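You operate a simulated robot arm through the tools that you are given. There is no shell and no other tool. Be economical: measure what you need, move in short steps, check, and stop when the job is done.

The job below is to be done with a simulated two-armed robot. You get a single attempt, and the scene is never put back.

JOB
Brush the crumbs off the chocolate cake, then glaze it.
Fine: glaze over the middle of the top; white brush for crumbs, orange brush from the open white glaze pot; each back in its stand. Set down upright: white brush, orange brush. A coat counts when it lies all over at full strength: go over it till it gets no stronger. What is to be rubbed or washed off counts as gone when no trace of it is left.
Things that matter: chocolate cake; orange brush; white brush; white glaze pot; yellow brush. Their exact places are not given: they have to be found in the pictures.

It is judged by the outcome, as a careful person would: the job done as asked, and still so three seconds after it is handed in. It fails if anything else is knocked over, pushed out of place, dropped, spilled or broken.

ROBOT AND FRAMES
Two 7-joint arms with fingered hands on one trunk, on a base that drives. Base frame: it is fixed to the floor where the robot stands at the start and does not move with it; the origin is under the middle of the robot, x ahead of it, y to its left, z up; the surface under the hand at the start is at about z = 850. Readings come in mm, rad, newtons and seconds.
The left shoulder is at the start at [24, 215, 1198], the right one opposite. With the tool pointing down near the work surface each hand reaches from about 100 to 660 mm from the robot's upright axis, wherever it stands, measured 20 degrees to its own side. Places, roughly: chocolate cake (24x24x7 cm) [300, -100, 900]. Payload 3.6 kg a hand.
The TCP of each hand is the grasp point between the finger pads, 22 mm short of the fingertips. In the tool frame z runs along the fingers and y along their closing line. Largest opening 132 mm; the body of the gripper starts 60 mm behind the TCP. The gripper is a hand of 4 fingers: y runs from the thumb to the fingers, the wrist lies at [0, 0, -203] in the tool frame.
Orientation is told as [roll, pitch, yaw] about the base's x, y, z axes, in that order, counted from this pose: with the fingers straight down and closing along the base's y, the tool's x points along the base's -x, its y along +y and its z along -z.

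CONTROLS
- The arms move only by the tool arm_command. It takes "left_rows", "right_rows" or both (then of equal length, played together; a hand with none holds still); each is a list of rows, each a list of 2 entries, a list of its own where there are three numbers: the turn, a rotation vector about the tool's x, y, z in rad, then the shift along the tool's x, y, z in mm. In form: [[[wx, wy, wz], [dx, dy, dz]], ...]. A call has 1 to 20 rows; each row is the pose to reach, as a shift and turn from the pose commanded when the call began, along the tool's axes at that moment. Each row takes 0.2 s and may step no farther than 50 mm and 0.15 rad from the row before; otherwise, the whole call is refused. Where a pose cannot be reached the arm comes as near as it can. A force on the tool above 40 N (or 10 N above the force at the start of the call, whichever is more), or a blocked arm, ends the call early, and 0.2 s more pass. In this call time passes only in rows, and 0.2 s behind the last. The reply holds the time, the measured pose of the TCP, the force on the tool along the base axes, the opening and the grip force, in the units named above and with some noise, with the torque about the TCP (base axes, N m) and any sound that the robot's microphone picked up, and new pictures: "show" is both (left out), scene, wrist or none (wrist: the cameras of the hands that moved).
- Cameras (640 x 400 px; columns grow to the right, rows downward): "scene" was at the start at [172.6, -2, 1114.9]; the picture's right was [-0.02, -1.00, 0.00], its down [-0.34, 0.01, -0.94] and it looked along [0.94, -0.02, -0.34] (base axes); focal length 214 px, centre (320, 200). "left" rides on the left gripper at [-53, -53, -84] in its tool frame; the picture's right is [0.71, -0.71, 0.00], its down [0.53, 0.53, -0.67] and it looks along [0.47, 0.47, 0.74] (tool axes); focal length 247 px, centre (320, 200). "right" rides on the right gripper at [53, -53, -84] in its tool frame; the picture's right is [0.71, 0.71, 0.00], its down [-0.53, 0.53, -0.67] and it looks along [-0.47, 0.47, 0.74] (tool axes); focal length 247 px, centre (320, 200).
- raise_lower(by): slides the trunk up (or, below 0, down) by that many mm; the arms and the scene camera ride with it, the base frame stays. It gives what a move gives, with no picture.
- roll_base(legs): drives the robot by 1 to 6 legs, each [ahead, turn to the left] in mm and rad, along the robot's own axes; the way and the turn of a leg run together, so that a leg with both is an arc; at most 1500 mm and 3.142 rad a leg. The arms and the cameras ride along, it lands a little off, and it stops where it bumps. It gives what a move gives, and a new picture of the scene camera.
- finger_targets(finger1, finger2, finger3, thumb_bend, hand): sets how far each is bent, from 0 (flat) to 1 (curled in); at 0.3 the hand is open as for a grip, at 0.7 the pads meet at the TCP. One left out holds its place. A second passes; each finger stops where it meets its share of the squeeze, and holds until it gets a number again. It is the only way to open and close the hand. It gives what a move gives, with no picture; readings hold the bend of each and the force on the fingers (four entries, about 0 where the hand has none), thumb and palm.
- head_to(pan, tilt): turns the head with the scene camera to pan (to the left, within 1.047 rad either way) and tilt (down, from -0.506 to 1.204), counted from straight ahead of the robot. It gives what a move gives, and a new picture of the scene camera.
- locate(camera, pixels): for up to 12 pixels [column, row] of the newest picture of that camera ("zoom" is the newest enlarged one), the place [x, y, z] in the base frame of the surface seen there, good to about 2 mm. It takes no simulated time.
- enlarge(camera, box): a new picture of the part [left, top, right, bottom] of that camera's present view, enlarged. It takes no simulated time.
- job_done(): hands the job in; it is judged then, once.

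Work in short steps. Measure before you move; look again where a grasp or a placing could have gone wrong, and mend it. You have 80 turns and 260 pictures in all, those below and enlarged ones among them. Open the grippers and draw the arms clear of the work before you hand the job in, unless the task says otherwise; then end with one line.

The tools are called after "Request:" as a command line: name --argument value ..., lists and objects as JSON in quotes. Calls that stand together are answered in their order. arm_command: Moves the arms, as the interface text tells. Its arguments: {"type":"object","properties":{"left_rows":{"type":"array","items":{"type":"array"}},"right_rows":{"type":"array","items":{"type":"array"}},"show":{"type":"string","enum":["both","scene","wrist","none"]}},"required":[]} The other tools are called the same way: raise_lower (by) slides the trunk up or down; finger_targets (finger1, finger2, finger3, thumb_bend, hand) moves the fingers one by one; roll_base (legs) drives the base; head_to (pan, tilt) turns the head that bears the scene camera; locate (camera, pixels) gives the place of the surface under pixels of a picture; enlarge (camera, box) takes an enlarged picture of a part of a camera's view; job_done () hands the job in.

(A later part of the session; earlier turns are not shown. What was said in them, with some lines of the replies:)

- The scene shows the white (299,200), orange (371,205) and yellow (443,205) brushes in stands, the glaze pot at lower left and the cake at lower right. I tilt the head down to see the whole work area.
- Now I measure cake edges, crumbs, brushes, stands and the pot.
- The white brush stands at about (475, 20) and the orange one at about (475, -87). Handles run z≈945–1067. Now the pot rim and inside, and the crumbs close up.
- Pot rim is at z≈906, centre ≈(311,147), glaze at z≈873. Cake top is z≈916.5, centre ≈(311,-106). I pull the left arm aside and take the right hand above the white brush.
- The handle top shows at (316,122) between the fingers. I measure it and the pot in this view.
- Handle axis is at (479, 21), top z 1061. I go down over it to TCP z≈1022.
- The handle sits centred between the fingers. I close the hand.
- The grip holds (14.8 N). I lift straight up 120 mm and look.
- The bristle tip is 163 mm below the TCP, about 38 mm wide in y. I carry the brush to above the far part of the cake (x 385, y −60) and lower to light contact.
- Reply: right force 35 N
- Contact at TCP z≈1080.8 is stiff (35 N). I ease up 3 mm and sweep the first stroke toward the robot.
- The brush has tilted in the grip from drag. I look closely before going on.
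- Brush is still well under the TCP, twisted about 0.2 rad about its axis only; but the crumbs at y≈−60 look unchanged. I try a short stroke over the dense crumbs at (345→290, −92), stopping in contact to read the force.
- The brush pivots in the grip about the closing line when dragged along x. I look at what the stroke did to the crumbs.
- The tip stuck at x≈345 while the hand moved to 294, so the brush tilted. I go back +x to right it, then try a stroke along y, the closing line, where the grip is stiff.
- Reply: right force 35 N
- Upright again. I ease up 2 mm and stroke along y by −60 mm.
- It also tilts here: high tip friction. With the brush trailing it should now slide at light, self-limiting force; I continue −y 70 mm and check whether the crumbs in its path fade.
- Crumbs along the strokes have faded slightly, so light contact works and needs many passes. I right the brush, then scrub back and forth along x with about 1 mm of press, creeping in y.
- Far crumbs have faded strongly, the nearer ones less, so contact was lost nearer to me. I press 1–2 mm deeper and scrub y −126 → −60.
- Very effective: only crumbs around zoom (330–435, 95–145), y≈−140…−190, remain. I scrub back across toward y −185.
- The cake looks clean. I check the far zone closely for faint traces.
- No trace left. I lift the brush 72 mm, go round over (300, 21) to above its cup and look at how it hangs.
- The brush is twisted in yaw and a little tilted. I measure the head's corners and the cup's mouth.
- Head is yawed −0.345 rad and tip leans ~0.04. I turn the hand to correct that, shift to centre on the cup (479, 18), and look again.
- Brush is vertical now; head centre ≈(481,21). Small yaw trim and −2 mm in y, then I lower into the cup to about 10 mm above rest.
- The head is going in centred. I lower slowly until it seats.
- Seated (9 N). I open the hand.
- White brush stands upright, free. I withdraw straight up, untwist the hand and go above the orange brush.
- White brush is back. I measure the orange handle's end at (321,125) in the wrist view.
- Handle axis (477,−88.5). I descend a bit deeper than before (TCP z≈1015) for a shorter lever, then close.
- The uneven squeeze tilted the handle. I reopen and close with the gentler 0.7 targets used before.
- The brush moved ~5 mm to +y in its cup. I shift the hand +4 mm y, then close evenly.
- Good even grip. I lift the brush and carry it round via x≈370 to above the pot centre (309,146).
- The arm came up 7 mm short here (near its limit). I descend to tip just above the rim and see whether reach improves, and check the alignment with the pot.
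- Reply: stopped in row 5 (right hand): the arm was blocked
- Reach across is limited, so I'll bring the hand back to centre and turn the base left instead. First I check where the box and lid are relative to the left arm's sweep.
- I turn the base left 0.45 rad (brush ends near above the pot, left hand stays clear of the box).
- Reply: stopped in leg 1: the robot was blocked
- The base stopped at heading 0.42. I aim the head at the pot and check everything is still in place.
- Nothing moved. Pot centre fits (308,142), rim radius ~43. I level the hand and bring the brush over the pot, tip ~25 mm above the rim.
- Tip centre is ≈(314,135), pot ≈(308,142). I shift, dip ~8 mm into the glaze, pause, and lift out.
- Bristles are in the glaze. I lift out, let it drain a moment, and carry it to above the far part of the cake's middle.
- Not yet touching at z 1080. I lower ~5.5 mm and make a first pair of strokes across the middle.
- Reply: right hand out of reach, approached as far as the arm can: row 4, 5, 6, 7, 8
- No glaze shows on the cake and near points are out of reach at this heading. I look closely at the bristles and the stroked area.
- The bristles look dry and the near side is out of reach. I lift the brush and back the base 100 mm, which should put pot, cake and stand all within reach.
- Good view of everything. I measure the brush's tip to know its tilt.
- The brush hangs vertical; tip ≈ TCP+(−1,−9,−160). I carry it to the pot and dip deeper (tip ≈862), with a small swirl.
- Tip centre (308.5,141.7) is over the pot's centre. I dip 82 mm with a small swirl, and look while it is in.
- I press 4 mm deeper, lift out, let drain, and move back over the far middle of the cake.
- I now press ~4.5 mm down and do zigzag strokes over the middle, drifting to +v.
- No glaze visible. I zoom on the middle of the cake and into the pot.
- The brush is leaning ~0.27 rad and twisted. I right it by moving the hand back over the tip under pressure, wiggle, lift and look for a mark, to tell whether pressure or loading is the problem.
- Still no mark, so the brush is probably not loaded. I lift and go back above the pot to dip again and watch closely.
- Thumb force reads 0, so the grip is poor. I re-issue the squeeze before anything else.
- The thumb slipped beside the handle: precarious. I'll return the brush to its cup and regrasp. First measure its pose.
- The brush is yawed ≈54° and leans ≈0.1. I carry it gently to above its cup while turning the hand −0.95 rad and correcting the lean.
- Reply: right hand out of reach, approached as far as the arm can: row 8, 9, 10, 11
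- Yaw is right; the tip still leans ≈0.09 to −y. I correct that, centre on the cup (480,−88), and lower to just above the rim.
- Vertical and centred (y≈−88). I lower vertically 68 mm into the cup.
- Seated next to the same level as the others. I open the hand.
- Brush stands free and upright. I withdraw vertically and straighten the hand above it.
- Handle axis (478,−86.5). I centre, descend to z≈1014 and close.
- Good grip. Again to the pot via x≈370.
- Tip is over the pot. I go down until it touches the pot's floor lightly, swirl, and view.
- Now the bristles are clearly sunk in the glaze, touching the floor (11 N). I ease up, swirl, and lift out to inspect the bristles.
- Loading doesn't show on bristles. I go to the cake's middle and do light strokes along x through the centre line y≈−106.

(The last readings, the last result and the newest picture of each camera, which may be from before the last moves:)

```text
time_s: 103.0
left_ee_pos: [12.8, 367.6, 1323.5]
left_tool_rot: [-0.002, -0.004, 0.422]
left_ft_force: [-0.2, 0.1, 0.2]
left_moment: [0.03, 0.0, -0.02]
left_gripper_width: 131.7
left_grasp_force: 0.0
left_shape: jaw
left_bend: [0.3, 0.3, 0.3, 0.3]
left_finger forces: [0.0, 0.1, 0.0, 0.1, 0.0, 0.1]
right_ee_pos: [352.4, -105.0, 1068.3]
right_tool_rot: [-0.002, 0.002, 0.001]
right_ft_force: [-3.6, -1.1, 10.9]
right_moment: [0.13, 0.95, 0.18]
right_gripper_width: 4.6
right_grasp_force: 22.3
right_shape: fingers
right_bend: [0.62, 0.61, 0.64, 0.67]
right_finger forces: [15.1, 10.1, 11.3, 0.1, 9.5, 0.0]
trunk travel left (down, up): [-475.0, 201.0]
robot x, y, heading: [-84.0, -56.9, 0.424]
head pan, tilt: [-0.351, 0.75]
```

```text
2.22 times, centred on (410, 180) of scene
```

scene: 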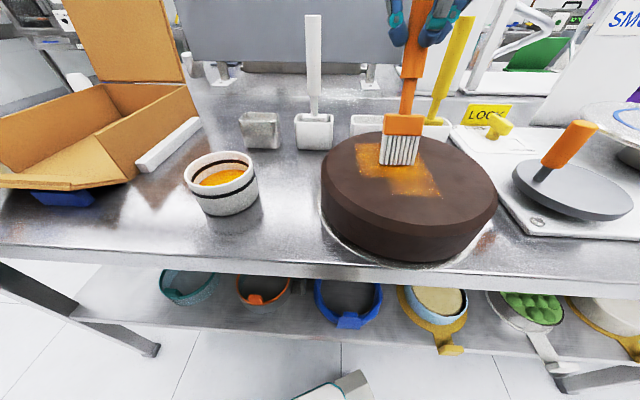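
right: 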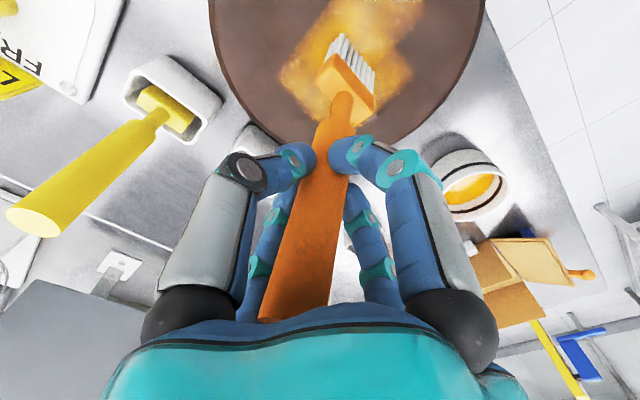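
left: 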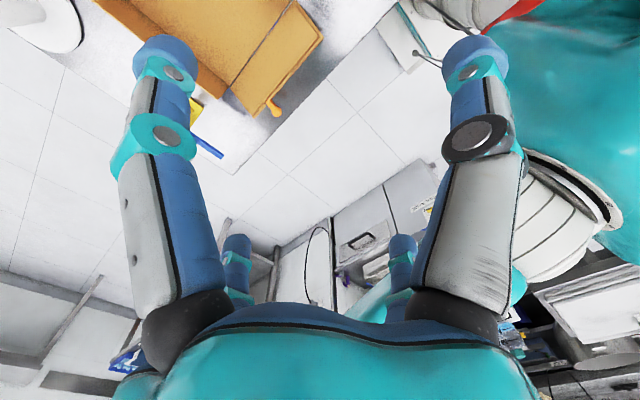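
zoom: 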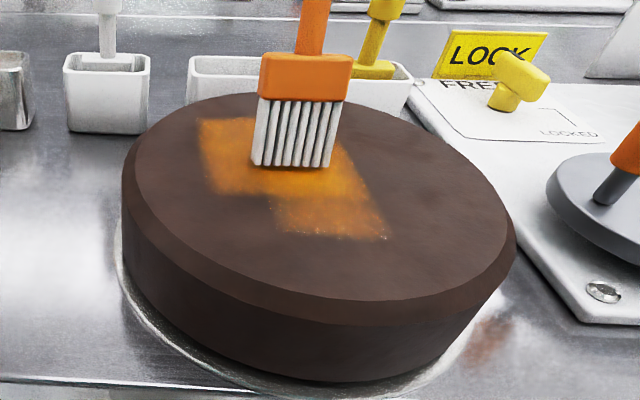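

Glaze is going on, strongly. I measure the coated patch to plan the remaining area.

Request:
locate --camera "zoom" --pixels '[[200, 120], [255, 118], [210, 192], [272, 200], [278, 232], [387, 238], [340, 150], [368, 195], [255, 164], [330, 164]]'

Request:
enlarge --camera "right" --box '[200, 0, 480, 150]'

```text
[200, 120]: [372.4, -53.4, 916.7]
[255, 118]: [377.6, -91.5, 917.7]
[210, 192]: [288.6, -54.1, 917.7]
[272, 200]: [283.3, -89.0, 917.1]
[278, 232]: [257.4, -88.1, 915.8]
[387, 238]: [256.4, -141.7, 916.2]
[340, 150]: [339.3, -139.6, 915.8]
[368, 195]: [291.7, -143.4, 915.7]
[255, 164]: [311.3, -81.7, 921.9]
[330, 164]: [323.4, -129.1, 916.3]
```

```text
2.29 times, centred on (340, 75) of right
```

zoom: 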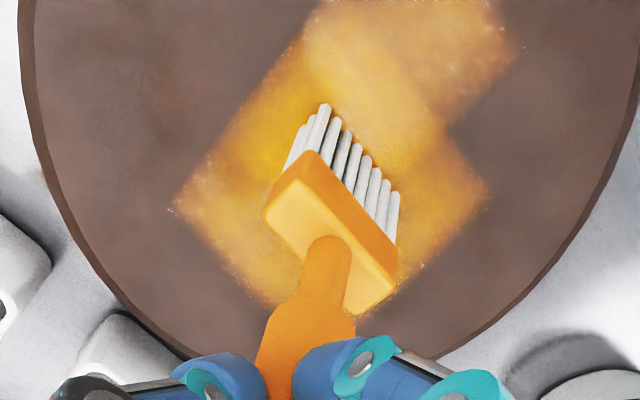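

The stamp is ~50 mm wide. I raise 1.5 mm to lessen the tilt and zigzag over the +y half and back through the middle.

Request:
arm_command --right_rows '[[[0, 0, 0], [-15, 2, -1]], [[0, 0, 0], [-32, 6, -1.5]], [[0, 0, 0], [-10, 14, -1.2]], [[0, 0, 0], [20, 20, -1]], [[0, 0, 0], [50, 26, -0.6]], [[0, 0, 0], [80, 30, -0.4]], [[0, 0, 0], [105, 32, -0.4]], [[0, 0, 0], [80, 34, -0.5]], [[0, 0, 0], [50, 36, -0.8]], [[0, 0, 0], [20, 38, -1]], [[0, 0, 0], [-10, 40, -1.2]], [[0, 0, 0], [-35, 40, -1.5]], [[0, 0, 0], [-5, 36, -1.2]], [[0, 0, 0], [25, 30, -1]], [[0, 0, 0], [55, 22, -0.6]], [[0, 0, 0], [85, 12, -0.4]], [[0, 0, 0], [110, 4, -0.4]], [[0, 0, 0], [80, -6, -0.5]], [[0, 0, 0], [50, -14, -0.8]], [[0, 0, 0], [20, -22, -1]]]' --show "both"

Request:
enlarge --camera "scene" --box '[310, 90, 510, 270]'

```text
time_s: 107.2
left_ee_pos: [15.4, 367.3, 1324.2]
left_tool_rot: [0.002, -0.004, 0.423]
left_ft_force: [1.8, -0.6, -0.6]
left_moment: [0.01, 0.06, -0.01]
left_gripper_width: 131.7
left_grasp_force: 0.1
left_shape: jaw
left_bend: [0.3, 0.3, 0.3, 0.3]
left_finger forces: [0.0, 0.0, 0.0, 0.0, 0.0, 0.1]
right_ee_pos: [334.3, -129.4, 1072.4]
right_tool_rot: [-0.002, 0.001, 0.003]
right_ft_force: [0.9, -0.5, 4.7]
right_moment: [0.12, 0.06, 0.01]
right_gripper_width: 2.7
right_grasp_force: 14.9
right_shape: fingers
right_bend: [0.65, 0.6, 0.64, 0.67]
right_finger forces: [6.4, 9.5, 6.2, 0.0, 7.8, 0.1]
trunk travel left (down, up): [-475.0, 201.0]
robot x, y, heading: [-82.2, -54.9, 0.42]
head pan, tilt: [-0.351, 0.75]
```

scene: 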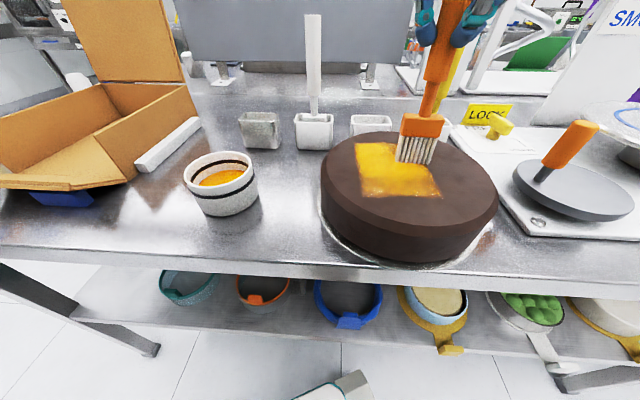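
right: 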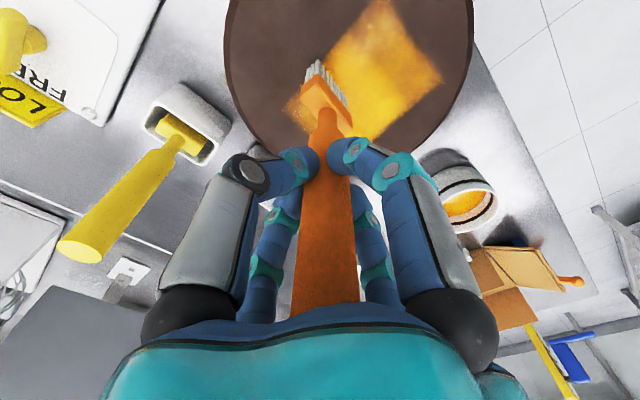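

```text
2.22 times, centred on (410, 180) of scene
5 turns are left
```

zoom: 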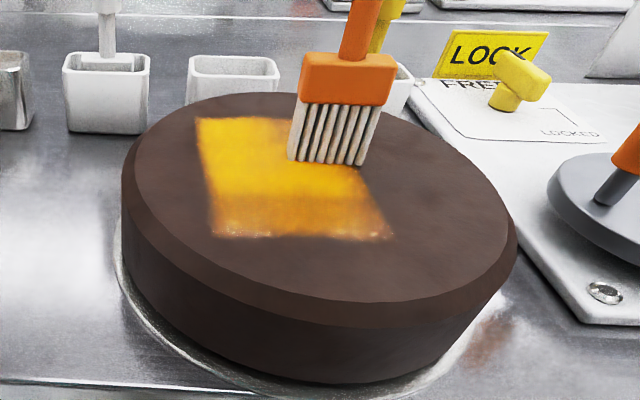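

Only 5 turns remain. The coat patch spans x≈255–377, y from −53; its near and right (−y) parts need more. I chain full-coverage strokes, then lift and carry the brush to above its cup, with pictures.

Request:
arm_command --right_rows '[[[0, 0, 0], [-30, 0, -0.3]], [[0, 0, 0], [-58, -2, -0.3]], [[0, 0, 0], [-25, -4, 0]], [[0, 0, 0], [10, -5, 0.3]], [[0, 0, 0], [45, -6, 0.6]], [[0, 0, 0], [78, -7, 0.8]], [[0, 0, 0], [103, -8, 0.8]], [[0, 0, 0], [75, -10, 0.8]], [[0, 0, 0], [40, -12, 0.6]], [[0, 0, 0], [5, -14, 0.3]], [[0, 0, 0], [-30, -16, 0]], [[0, 0, 0], [-56, -18, -0.3]], [[0, 0, 0], [-25, -19, 0]], [[0, 0, 0], [10, -20, 0.3]], [[0, 0, 0], [45, -20, 0.6]], [[0, 0, 0], [78, -19, 0.8]], [[0, 0, 0], [102, -18, 0.8]], [[0, 0, 0], [75, -14, 0.8]], [[0, 0, 0], [40, -8, 0.6]], [[0, 0, 0], [75, -2, 0.8]]]' --show "none"

Request:
arm_command --right_rows '[[[0, 0, 0], [28, 4, 0]], [[0, 0, 0], [0, 8, 0]], [[0, 0, 0], [-35, 12, -0.3]], [[0, 0, 0], [-55, 16, -0.5]], [[0, 0, 0], [-20, 20, -0.2]], [[0, 0, 0], [10, 24, 0]], [[0, 0, 0], [30, 28, 0]], [[0, 0, 0], [0, 33, 0]], [[0, 0, 0], [-35, 38, -0.3]], [[0, 0, 0], [-55, 42, -0.5]], [[0, 0, 0], [-20, 46, -0.2]], [[0, 0, 0], [10, 50, 0]], [[0, 0, 0], [30, 54, 0]], [[0, 0, 0], [0, 58, 0]], [[0, 0, 0], [-35, 60, -0.4]], [[0, 0, 0], [-70, 58, -0.7]], [[0, 0, 0], [-100, 52, -1]], [[0, 0, 0], [-130, 44, -1.1]], [[0, 0, 0], [-95, 34, -0.8]], [[0, 0, 0], [-60, 24, -0.5]]]' --show "none"

Request:
arm_command --right_rows '[[[0, 0, 0], [-35, -8, -0.3]], [[0, 0, 0], [-68, -18, -0.6]], [[0, 0, 0], [-35, -26, -0.3]], [[0, 0, 0], [0, -32, 0]], [[0, 0, 0], [35, -36, 0.3]], [[0, 0, 0], [68, -38, 0.5]], [[0, 0, 0], [86, -36, 0.5]], [[0, 0, 0], [55, -34, 0.4]], [[0, 0, 0], [20, -30, 0.2]], [[0, 0, 0], [-10, -24, 0]], [[0, 0, 0], [15, -22, 0]], [[0, 0, 0], [15, -22, -30]], [[0, 0, 0], [15, -22, -75]]]' --show "scene"

Request:
arm_command --right_rows '[[[0, 0, 0], [-20, 5, -5]], [[0, 0, 0], [-55, 13, -5]], [[0, 0, 0], [-90, 20, -5]], [[0, 0, 0], [-125, 28, -5]], [[0, 0, 0], [-155, 36, -5]], [[0, 0, 0], [-174, 40, -5]], [[0, 0, 0], [-174, 40, -5]]]' --show "both"

Request:
enlarge --camera "scene" --box '[310, 120, 510, 270]'

Request:
enlarge --camera "right" --box '[200, 0, 440, 150]'

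Request:
enlarge --camera "scene" --box '[290, 0, 450, 160]'

```text
time_s: 111.4
left_ee_pos: [12.7, 367.3, 1323.4]
left_tool_rot: [0.0, -0.002, 0.424]
left_ft_force: [-0.2, -0.1, 0.0]
left_moment: [-0.02, 0.03, -0.01]
left_gripper_width: 131.9
left_grasp_force: 0.1
left_shape: jaw
left_bend: [0.3, 0.3, 0.3, 0.3]
left_finger forces: [0.0, 0.0, 0.0, 0.1, 0.0, 0.1]
right_ee_pos: [260.2, -125.5, 1075.0]
right_tool_rot: [-0.004, 0.005, 0.002]
right_ft_force: [0.5, -0.6, -0.2]
right_moment: [0.01, -0.01, -0.01]
right_gripper_width: 1.6
right_grasp_force: 13.6
right_shape: fingers
right_bend: [0.65, 0.6, 0.65, 0.68]
right_finger forces: [6.0, 9.6, 5.5, 0.0, 6.5, 0.0]
right hand out of reach, approached as far as the arm can: row 6, 7, 8, 16, 17, 18, 20
trunk travel left (down, up): [-475.0, 201.0]
robot x, y, heading: [-85.9, -54.9, 0.424]
head pan, tilt: [-0.351, 0.75]
```

```text
time_s: 115.6
left_ee_pos: [12.1, 365.6, 1324.6]
left_tool_rot: [-0.002, -0.005, 0.425]
left_ft_force: [-0.1, 1.1, 0.5]
left_moment: [0.02, 0.01, -0.01]
left_gripper_width: 131.9
left_grasp_force: 0.0
left_shape: jaw
left_bend: [0.3, 0.3, 0.3, 0.3]
left_finger forces: [0.1, 0.1, 0.0, 0.0, 0.0, 0.0]
right_ee_pos: [321.1, -102.4, 1075.8]
right_tool_rot: [-0.001, -0.002, 0.002]
right_ft_force: [0.4, 0.4, -1.3]
right_moment: [0.01, -0.01, 0.02]
right_gripper_width: 1.3
right_grasp_force: 14.5
right_shape: fingers
right_bend: [0.65, 0.59, 0.65, 0.71]
right_finger forces: [5.8, 10.5, 5.7, 0.0, 6.2, 0.1]
trunk travel left (down, up): [-475.0, 201.0]
robot x, y, heading: [-83.6, -58.6, 0.424]
head pan, tilt: [-0.351, 0.75]
```

```text
time_s: 118.4
left_ee_pos: [11.7, 366.7, 1323.3]
left_tool_rot: [-0.001, -0.003, 0.424]
left_ft_force: [-0.4, 0.2, -1.1]
left_moment: [0.02, 0.01, 0.04]
left_gripper_width: 132.1
left_grasp_force: 0.1
left_shape: jaw
left_bend: [0.3, 0.3, 0.3, 0.3]
left_finger forces: [0.1, 0.0, 0.1, 0.0, 0.0, 0.0]
right_ee_pos: [304.2, -123.2, 1150.7]
right_tool_rot: [0.001, 0.001, 0.002]
right_ft_force: [-0.1, 0.5, 0.5]
right_moment: [0.01, -0.03, 0.01]
right_gripper_width: 0.8
right_grasp_force: 14.2
right_shape: fingers
right_bend: [0.65, 0.59, 0.66, 0.72]
right_finger forces: [5.9, 10.7, 4.8, 0.0, 6.0, 0.1]
right hand out of reach, approached as far as the arm can: row 6, 7, 8
trunk travel left (down, up): [-475.0, 201.0]
robot x, y, heading: [-88.5, -54.3, 0.424]
head pan, tilt: [-0.351, 0.75]
```

scene: 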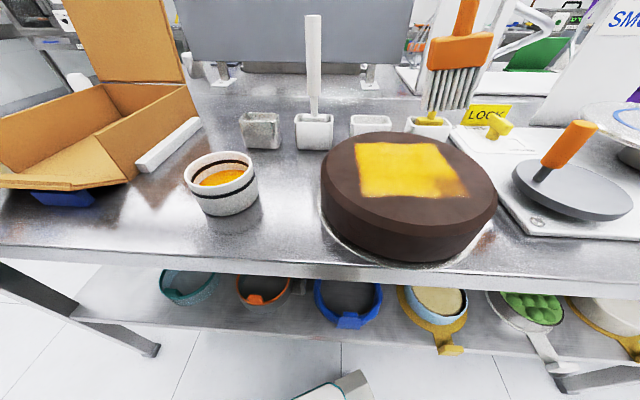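

```text
time_s: 120.0
left_ee_pos: [13.4, 366.6, 1323.9]
left_tool_rot: [-0.002, -0.004, 0.422]
left_ft_force: [0.2, -0.4, 0.4]
left_moment: [0.01, -0.01, 0.0]
left_gripper_width: 132.1
left_grasp_force: 0.0
left_shape: jaw
left_bend: [0.3, 0.3, 0.3, 0.3]
left_finger forces: [0.1, 0.0, 0.0, 0.0, 0.1, 0.0]
right_ee_pos: [478.4, -83.5, 1154.5]
right_tool_rot: [-0.003, 0.002, 0.002]
right_ft_force: [-0.1, 0.4, -0.5]
right_moment: [0.03, 0.01, -0.02]
right_gripper_width: 0.1
right_grasp_force: 13.7
right_shape: fingers
right_bend: [0.65, 0.59, 0.66, 0.72]
right_finger forces: [5.8, 10.7, 4.9, 0.1, 6.0, 0.1]
trunk travel left (down, up): [-475.0, 201.0]
robot x, y, heading: [-88.2, -56.3, 0.425]
head pan, tilt: [-0.351, 0.75]
```

scene: 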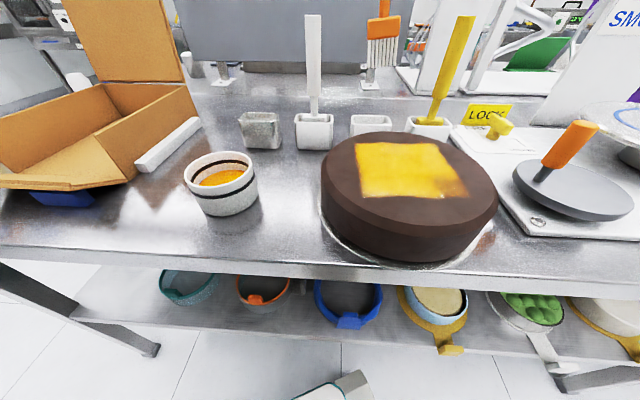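
right: 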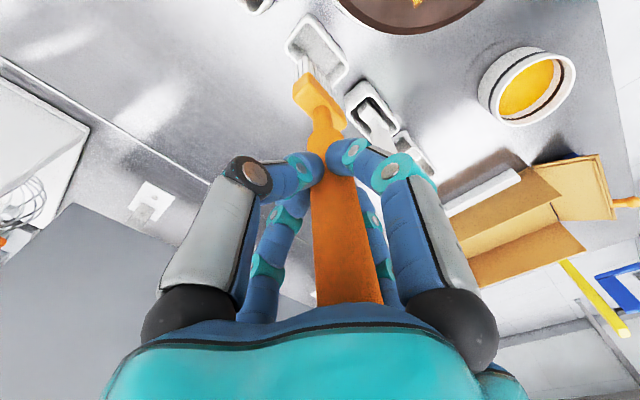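

```text
2.67 times, centred on (410, 195) of scene
```

zoom: 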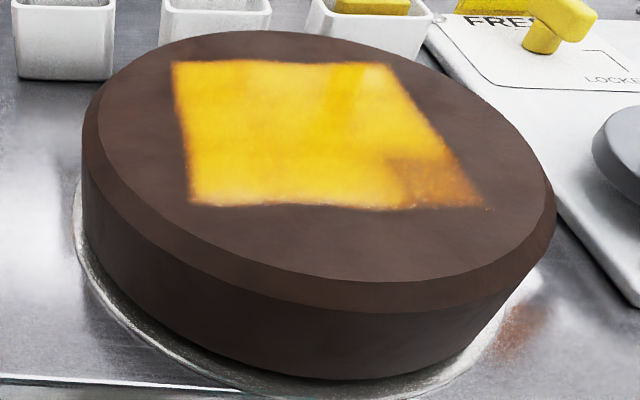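

```text
2.67 times, centred on (320, 75) of right
```

zoom: 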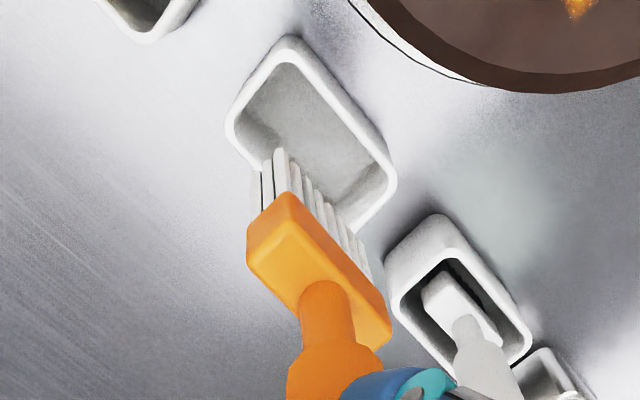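

```text
2.50 times, centred on (370, 80) of scene
4 turns are left
```

zoom: 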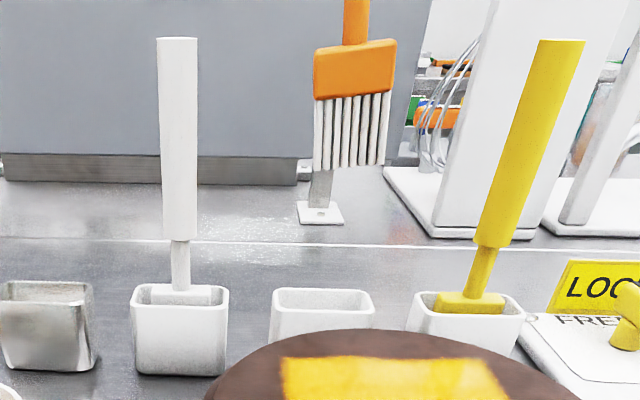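

The near-right corner of the coat (x≈257–290, y≈−145…−175) is still weak because the hand was folded too near the shoulder there. I lower the trunk for reach, strengthen that corner and the near edge, restore the trunk, and return above the cup.

Request:
arm_command --right_rows '[[[0, 0, 0], [15, -2, -20]], [[0, 0, 0], [45, -8, -35]], [[0, 0, 0], [80, -18, -35]], [[0, 0, 0], [115, -32, -35]], [[0, 0, 0], [150, -46, -35]], [[0, 0, 0], [178, -56, -35]], [[0, 0, 0], [178, -56, -35]]]' --show "none"

Request:
raise_lower --by -110

Request:
arm_command --right_rows '[[[0, 0, 0], [0, 0, 5]], [[0, 0, 0], [5, 0, 8.5]], [[0, 0, 0], [35, -2, 9]], [[0, 0, 0], [66, -4, 9.5]], [[0, 0, 0], [35, -7, 9.5]], [[0, 0, 0], [0, -9, 9]], [[0, 0, 0], [35, -11, 9]], [[0, 0, 0], [66, -13, 9.5]], [[0, 0, 0], [35, -16, 9.5]], [[0, 0, 0], [0, -18, 9]], [[0, 0, 0], [35, -20, 9]], [[0, 0, 0], [66, -20, 9.5]], [[0, 0, 0], [35, -16, 9.5]], [[0, 0, 0], [0, -10, 9]], [[0, 0, 0], [35, -6, 9]], [[0, 0, 0], [68, -2, 9.5]], [[0, 0, 0], [40, 0, 9.5]], [[0, 0, 0], [20, 0, 9.5]]]' --show "scene"

Request:
arm_command --right_rows '[[[0, 0, 0], [40, 5, 0]], [[0, 0, 0], [5, 10, 0]], [[0, 0, 0], [-15, 14, 0]], [[0, 0, 0], [12, 19, 0]], [[0, 0, 0], [42, 24, 0]], [[0, 0, 0], [5, 30, 0]], [[0, 0, 0], [-15, 36, 0]], [[0, 0, 0], [12, 42, 0]], [[0, 0, 0], [42, 48, 0]], [[0, 0, 0], [5, 54, 0]], [[0, 0, 0], [-15, 60, 0]], [[0, 0, 0], [12, 64, 0]], [[0, 0, 0], [40, 66, 0]], [[0, 0, 0], [15, 66, 0]], [[0, 0, 0], [15, 66, -15]], [[0, 0, 0], [15, 66, -32]]]' --show "none"

Request:
raise_lower --by 110

Request:
arm_command --right_rows '[[[0, 0, 0], [-25, -1, 0]], [[0, 0, 0], [-60, -2, 0]], [[0, 0, 0], [-95, -4, 0]], [[0, 0, 0], [-130, -6, 0]], [[0, 0, 0], [-165, -8, 0]], [[0, 0, 0], [-195, -9, 0]], [[0, 0, 0], [-213, -10, 15]], [[0, 0, 0], [-213, -10, 40]], [[0, 0, 0], [-213, -10, 55]], [[0, 0, 0], [-213, -10, 55]]]' --show "both"

Request:
enlarge --camera "scene" --box '[310, 120, 510, 270]'

Request:
enlarge --camera "scene" --box '[290, 0, 450, 160]'

```text
time_s: 121.6
left_ee_pos: [14.2, 367.1, 1324.1]
left_tool_rot: [-0.002, -0.002, 0.426]
left_ft_force: [0.3, 0.4, -0.1]
left_moment: [0.03, -0.02, 0.05]
left_gripper_width: 131.7
left_grasp_force: 0.1
left_shape: jaw
left_bend: [0.3, 0.3, 0.3, 0.3]
left_finger forces: [0.0, 0.0, 0.0, 0.1, 0.0, 0.1]
right_ee_pos: [301.4, -139.2, 1188.0]
right_tool_rot: [-0.001, -0.001, 0.001]
right_ft_force: [0.0, 0.3, -1.0]
right_moment: [0.0, 0.0, 0.01]
right_gripper_width: 0.2
right_grasp_force: 13.9
right_shape: fingers
right_bend: [0.65, 0.59, 0.66, 0.72]
right_finger forces: [5.8, 10.7, 5.1, 0.0, 5.8, 0.1]
trunk travel left (down, up): [-475.0, 201.0]
robot x, y, heading: [-85.1, -54.1, 0.428]
head pan, tilt: [-0.351, 0.75]
```

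```text
time_s: 123.0
left_ee_pos: [13.0, 366.2, 1213.9]
left_tool_rot: [-0.002, -0.004, 0.421]
left_ft_force: [0.7, -0.4, -0.4]
left_moment: [-0.01, -0.01, 0.01]
left_gripper_width: 132.0
left_grasp_force: 0.1
left_shape: jaw
left_bend: [0.3, 0.3, 0.3, 0.3]
left_finger forces: [0.0, 0.0, 0.0, 0.0, 0.0, 0.0]
right_ee_pos: [302.6, -140.1, 1080.2]
right_tool_rot: [0.0, 0.0, 0.003]
right_ft_force: [0.3, 0.2, -2.0]
right_moment: [0.03, -0.01, -0.01]
right_gripper_width: 0.3
right_grasp_force: 13.8
right_shape: fingers
right_bend: [0.65, 0.59, 0.66, 0.72]
right_finger forces: [5.7, 10.7, 5.1, 0.0, 5.7, 0.0]
trunk travel left (down, up): [-365.0, 311.0]
robot x, y, heading: [-81.3, -57.5, 0.423]
head pan, tilt: [-0.351, 0.75]
```

```text
time_s: 126.8
left_ee_pos: [13.1, 366.0, 1214.3]
left_tool_rot: [-0.001, -0.002, 0.422]
left_ft_force: [0.5, 0.3, 0.3]
left_moment: [-0.02, 0.0, 0.03]
left_gripper_width: 132.0
left_grasp_force: 0.0
left_shape: jaw
left_bend: [0.3, 0.3, 0.3, 0.3]
left_finger forces: [0.0, 0.0, 0.0, 0.0, 0.1, 0.0]
right_ee_pos: [279.4, -140.3, 1071.9]
right_tool_rot: [-0.002, -0.002, 0.001]
right_ft_force: [-3.9, -3.0, 17.6]
right_moment: [-0.15, 0.77, 0.07]
right_gripper_width: 1.1
right_grasp_force: 20.7
right_shape: fingers
right_bend: [0.64, 0.58, 0.67, 0.73]
right_finger forces: [13.2, 14.4, 3.4, 0.0, 8.7, 1.3]
right hand out of reach, approached as far as the arm can: row 4, 8, 12, 16
trunk travel left (down, up): [-365.0, 311.0]
robot x, y, heading: [-85.2, -59.0, 0.426]
head pan, tilt: [-0.351, 0.75]
```

scene: 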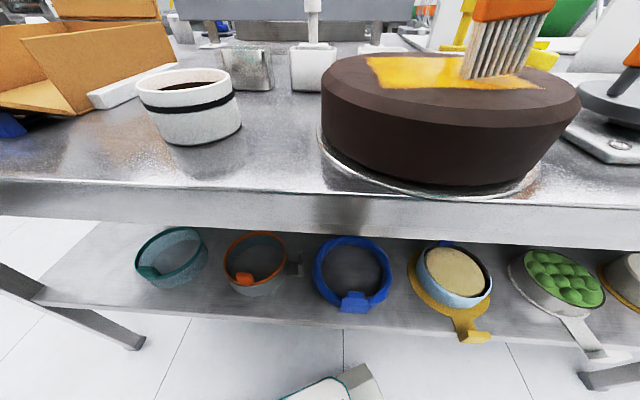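

```text
time_s: 130.2
left_ee_pos: [14.0, 366.8, 1215.3]
left_tool_rot: [-0.003, -0.001, 0.425]
left_ft_force: [-0.1, 0.1, 0.6]
left_moment: [-0.03, 0.04, 0.01]
left_gripper_width: 131.9
left_grasp_force: 0.1
left_shape: jaw
left_bend: [0.3, 0.3, 0.3, 0.3]
left_finger forces: [0.1, 0.1, 0.0, 0.0, 0.0, 0.0]
right_ee_pos: [266.6, -73.9, 1103.1]
right_tool_rot: [-0.001, 0.0, 0.001]
right_ft_force: [0.4, -0.4, -0.4]
right_moment: [-0.02, 0.01, 0.01]
right_gripper_width: 0.3
right_grasp_force: 13.1
right_shape: fingers
right_bend: [0.65, 0.58, 0.68, 0.74]
right_finger forces: [8.6, 11.6, 0.1, 0.0, 6.3, 0.1]
trunk travel left (down, up): [-365.0, 311.0]
robot x, y, heading: [-85.2, -57.7, 0.425]
head pan, tilt: [-0.351, 0.75]
```

```text
time_s: 131.6
left_ee_pos: [14.2, 365.8, 1323.8]
left_tool_rot: [-0.001, -0.002, 0.422]
left_ft_force: [-0.5, -0.1, 0.7]
left_moment: [-0.04, 0.0, -0.02]
left_gripper_width: 132.1
left_grasp_force: 0.0
left_shape: jaw
left_bend: [0.3, 0.3, 0.3, 0.3]
left_finger forces: [0.0, 0.1, 0.1, 0.0, 0.1, 0.1]
right_ee_pos: [267.7, -74.0, 1212.3]
right_tool_rot: [0.001, -0.001, 0.003]
right_ft_force: [-0.5, -0.6, -0.9]
right_moment: [-0.02, 0.01, 0.01]
right_gripper_width: 0.3
right_grasp_force: 12.7
right_shape: fingers
right_bend: [0.65, 0.58, 0.68, 0.74]
right_finger forces: [8.6, 11.6, 0.1, 0.0, 6.2, 0.1]
trunk travel left (down, up): [-475.0, 201.0]
robot x, y, heading: [-85.5, -54.6, 0.426]
head pan, tilt: [-0.351, 0.75]
```

```text
time_s: 133.8
left_ee_pos: [14.6, 368.0, 1324.7]
left_tool_rot: [-0.001, -0.001, 0.425]
left_ft_force: [0.2, 0.0, -0.1]
left_moment: [-0.01, 0.01, -0.01]
left_gripper_width: 131.9
left_grasp_force: 0.1
left_shape: jaw
left_bend: [0.3, 0.3, 0.3, 0.3]
left_finger forces: [0.1, 0.0, 0.1, 0.1, 0.0, 0.0]
right_ee_pos: [480.1, -82.5, 1156.4]
right_tool_rot: [0.0, -0.002, 0.0]
right_ft_force: [0.2, 0.7, -0.8]
right_moment: [0.03, 0.0, 0.0]
right_gripper_width: 0.1
right_grasp_force: 13.2
right_shape: fingers
right_bend: [0.65, 0.58, 0.68, 0.73]
right_finger forces: [8.5, 11.4, 0.0, 0.0, 6.1, 0.0]
trunk travel left (down, up): [-475.0, 201.0]
robot x, y, heading: [-84.6, -56.5, 0.424]
head pan, tilt: [-0.351, 0.75]
```

scene: 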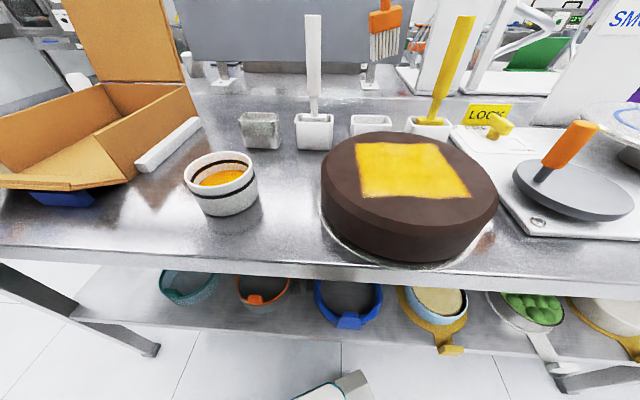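
right: 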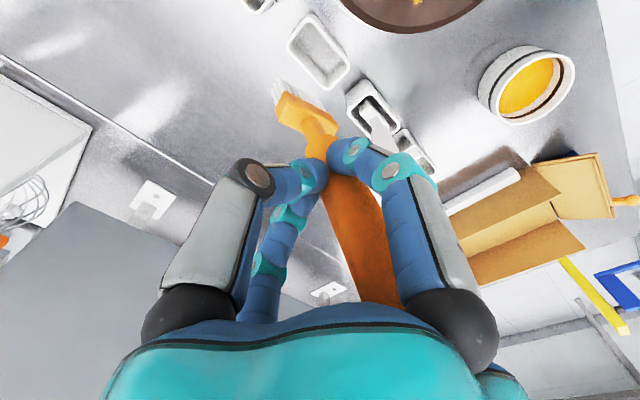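

```text
2.67 times, centred on (410, 195) of scene
```

zoom: 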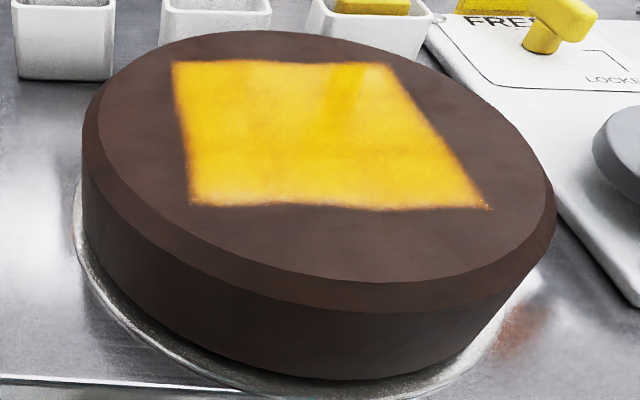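

```text
2.50 times, centred on (370, 80) of scene
3 turns are left
```

zoom: 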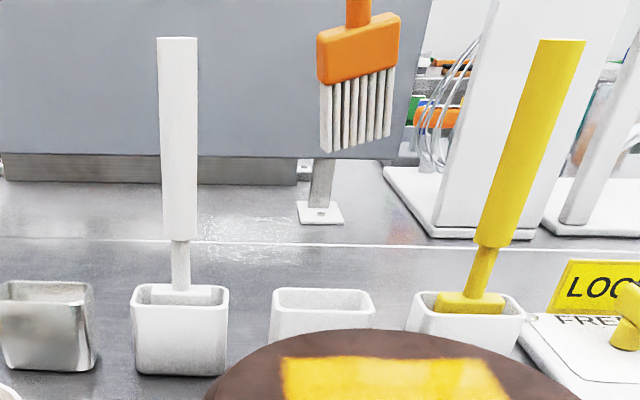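

The coat is now full and even. I measure the brush's pose in both views for the final placing.

Request:
locate --camera "zoom" --pixels '[[323, 146], [333, 148], [360, 143], [387, 133], [322, 78], [332, 81], [396, 64], [320, 42], [396, 20], [357, 20], [365, 70], [345, 55]]'

Request:
locate --camera "right" --pixels '[[278, 86], [284, 96], [277, 112], [300, 130], [335, 124], [336, 130], [312, 112], [320, 142], [345, 185], [352, 220], [360, 260], [375, 295]]'

Request:
enlarge --camera "right" --box '[240, 0, 400, 160]'

Request:
locate --camera "zoom" --pixels '[[110, 330], [125, 345], [150, 360], [160, 370], [140, 400], [150, 430], [200, 460], [260, 490], [300, 490], [320, 470], [360, 480], [395, 495]]'

```text
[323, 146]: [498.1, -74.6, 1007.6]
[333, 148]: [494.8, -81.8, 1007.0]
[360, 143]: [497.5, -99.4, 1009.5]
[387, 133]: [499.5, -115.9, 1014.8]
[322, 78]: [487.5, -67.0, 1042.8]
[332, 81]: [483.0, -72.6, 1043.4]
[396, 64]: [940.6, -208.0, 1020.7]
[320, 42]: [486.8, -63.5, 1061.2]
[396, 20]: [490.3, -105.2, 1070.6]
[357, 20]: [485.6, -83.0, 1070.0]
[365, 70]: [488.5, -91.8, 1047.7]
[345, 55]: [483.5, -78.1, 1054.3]
```

```text
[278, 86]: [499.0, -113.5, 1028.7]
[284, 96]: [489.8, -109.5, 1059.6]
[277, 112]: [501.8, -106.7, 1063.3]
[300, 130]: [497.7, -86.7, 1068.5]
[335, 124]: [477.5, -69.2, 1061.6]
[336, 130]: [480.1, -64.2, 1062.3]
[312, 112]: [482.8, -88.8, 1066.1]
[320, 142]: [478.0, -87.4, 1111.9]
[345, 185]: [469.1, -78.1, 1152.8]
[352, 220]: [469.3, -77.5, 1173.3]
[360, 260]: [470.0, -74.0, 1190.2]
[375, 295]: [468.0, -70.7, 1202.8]
```

```text
2.50 times, centred on (320, 80) of right
```

zoom: 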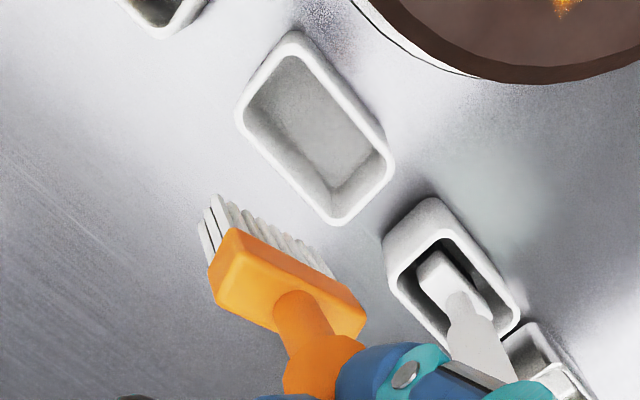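

```text
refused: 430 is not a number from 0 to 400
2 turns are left
```

Two turns left. I now right and align the brush (lean ≈(0.155, −0.187), yaw ≈−0.27), lower it into its cup at (479,−87.5), release, withdraw vertically and back the hand off.

Request:
arm_command --right_rows '[[[-0.07, 0.044, 0.09], [1.2, -6, 0]], [[-0.14, 0.087, 0.18], [2.5, -12, 0]], [[-0.209, 0.1305, 0.2686], [3.7, -17.3, 0]], [[-0.209, 0.1305, 0.2686], [3.7, -17.3, 0]], [[-0.209, 0.1305, 0.2686], [3.7, -17.3, 30]], [[-0.209, 0.1305, 0.2686], [3.7, -17.3, 60]], [[-0.209, 0.1305, 0.2686], [3.7, -17.3, 80]], [[-0.209, 0.1305, 0.2686], [3.7, -17.3, 95]], [[-0.209, 0.1305, 0.2686], [3.7, -17.3, 110]], [[-0.209, 0.1305, 0.2686], [3.7, -17.3, 125]], [[-0.209, 0.1305, 0.2686], [3.7, -17.3, 135]], [[-0.209, 0.1305, 0.2686], [3.7, -17.3, 141]], [[-0.209, 0.1305, 0.2686], [3.7, -17.3, 145]]]' --show "scene"

Request:
finger_targets --hand "right" --finger1 0.4 --finger2 0.4 --finger3 0.4 --thumb_bend 0.4

Request:
arm_command --right_rows '[[[0, 0, 0], [2.3, 2.8, -14.5]], [[0, 0, 0], [5.4, 6.5, -34]], [[0, 0, 0], [10.8, 13.1, -68]], [[0, 0, 0], [17, 20.6, -107]], [[0, 0, 0], [23.3, 28.1, -145.5]], [[0, 0, 0], [61, 18, -141]], [[0, 0, 0], [99, 7, -137]], [[0, 0, 0], [137, -3, -133.5]]]' --show "scene"

Request:
enlarge --camera "scene" --box '[290, 0, 450, 160]'

```text
time_s: 136.6
left_ee_pos: [13.1, 366.9, 1324.6]
left_tool_rot: [-0.002, -0.002, 0.424]
left_ft_force: [0.1, 0.4, 0.4]
left_moment: [0.03, -0.03, 0.0]
left_gripper_width: 131.6
left_grasp_force: 0.0
left_shape: jaw
left_bend: [0.3, 0.3, 0.3, 0.3]
left_finger forces: [0.0, 0.0, 0.1, 0.0, 0.1, 0.1]
right_ee_pos: [475.6, -101.3, 1012.8]
right_tool_rot: [0.191, 0.154, -0.253]
right_ft_force: [-0.3, -0.2, -0.6]
right_moment: [-0.01, 0.0, 0.03]
right_gripper_width: 0.3
right_grasp_force: 13.2
right_shape: fingers
right_bend: [0.65, 0.58, 0.68, 0.74]
right_finger forces: [8.3, 11.3, 0.0, 0.0, 6.2, 0.1]
trunk travel left (down, up): [-475.0, 201.0]
robot x, y, heading: [-87.3, -54.0, 0.422]
head pan, tilt: [-0.351, 0.75]
```

scene: 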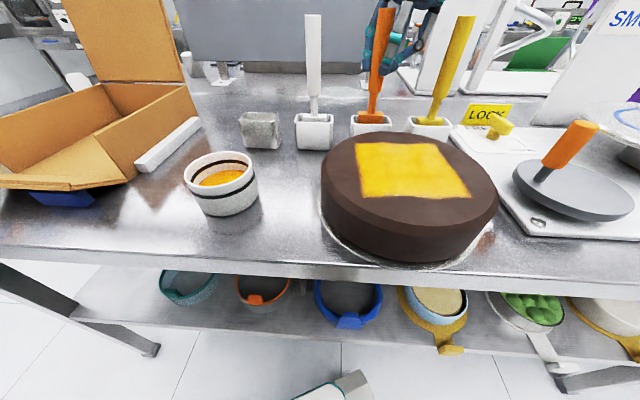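

```text
time_s: 137.6
left_ee_pos: [13.2, 367.8, 1323.8]
left_tool_rot: [-0.002, -0.001, 0.422]
left_ft_force: [0.1, -0.9, 0.0]
left_moment: [-0.01, 0.02, -0.02]
left_gripper_width: 132.2
left_grasp_force: 0.1
left_shape: jaw
left_bend: [0.3, 0.3, 0.3, 0.3]
left_finger forces: [0.0, 0.1, 0.0, 0.0, 0.0, 0.0]
right_ee_pos: [477.0, -101.9, 1012.4]
right_tool_rot: [0.19, 0.154, -0.253]
right_ft_force: [-1.0, -0.6, 0.0]
right_moment: [-0.01, 0.0, -0.02]
right_gripper_width: 64.4
right_grasp_force: 0.1
right_shape: fingers
right_bend: [0.4, 0.4, 0.4, 0.4]
right_finger forces: [0.0, 0.1, 0.0, 0.1, 0.0, 0.0]
trunk travel left (down, up): [-475.0, 201.0]
robot x, y, heading: [-89.4, -56.4, 0.421]
head pan, tilt: [-0.351, 0.75]
```

```text
time_s: 139.4
left_ee_pos: [12.4, 366.7, 1325.4]
left_tool_rot: [-0.002, -0.005, 0.425]
left_ft_force: [-1.1, -0.5, 0.2]
left_moment: [-0.01, -0.04, 0.0]
left_gripper_width: 131.7
left_grasp_force: 0.0
left_shape: jaw
left_bend: [0.3, 0.3, 0.3, 0.3]
left_finger forces: [0.0, 0.0, 0.1, 0.0, 0.0, 0.0]
right_ee_pos: [354.7, -98.6, 1165.9]
right_tool_rot: [0.192, 0.154, -0.254]
right_ft_force: [-0.1, -1.3, 0.2]
right_moment: [-0.04, -0.01, 0.01]
right_gripper_width: 64.2
right_grasp_force: 0.0
right_shape: fingers
right_bend: [0.4, 0.4, 0.4, 0.4]
right_finger forces: [0.0, 0.0, 0.0, 0.0, 0.0, 0.1]
trunk travel left (down, up): [-475.0, 201.0]
robot x, y, heading: [-82.6, -56.4, 0.424]
head pan, tilt: [-0.351, 0.75]
```

scene: 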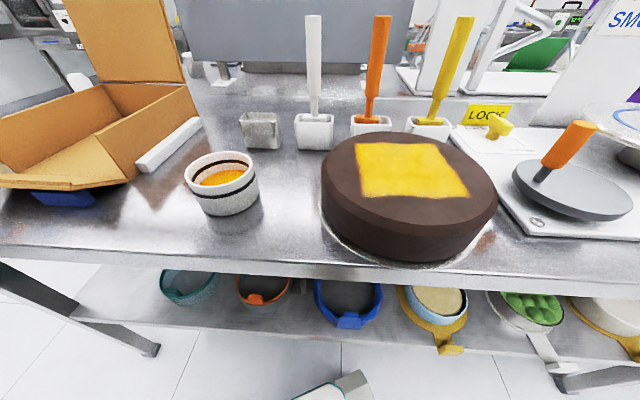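

```text
2.50 times, centred on (370, 80) of scene
1 turns are left
```

zoom: 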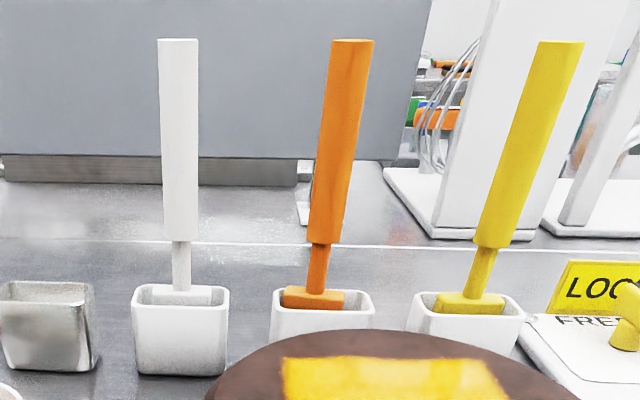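

Both brushes stand upright in their stands, the glaze coat looks full and even, and the hands are clear. I hand the job in.

Request:
job_done

```text
The job is handed in.
```

I brushed the crumbs off the cake and glazed the middle of its top, the white and orange brushes stand upright in their own stands, and the job is handed in.
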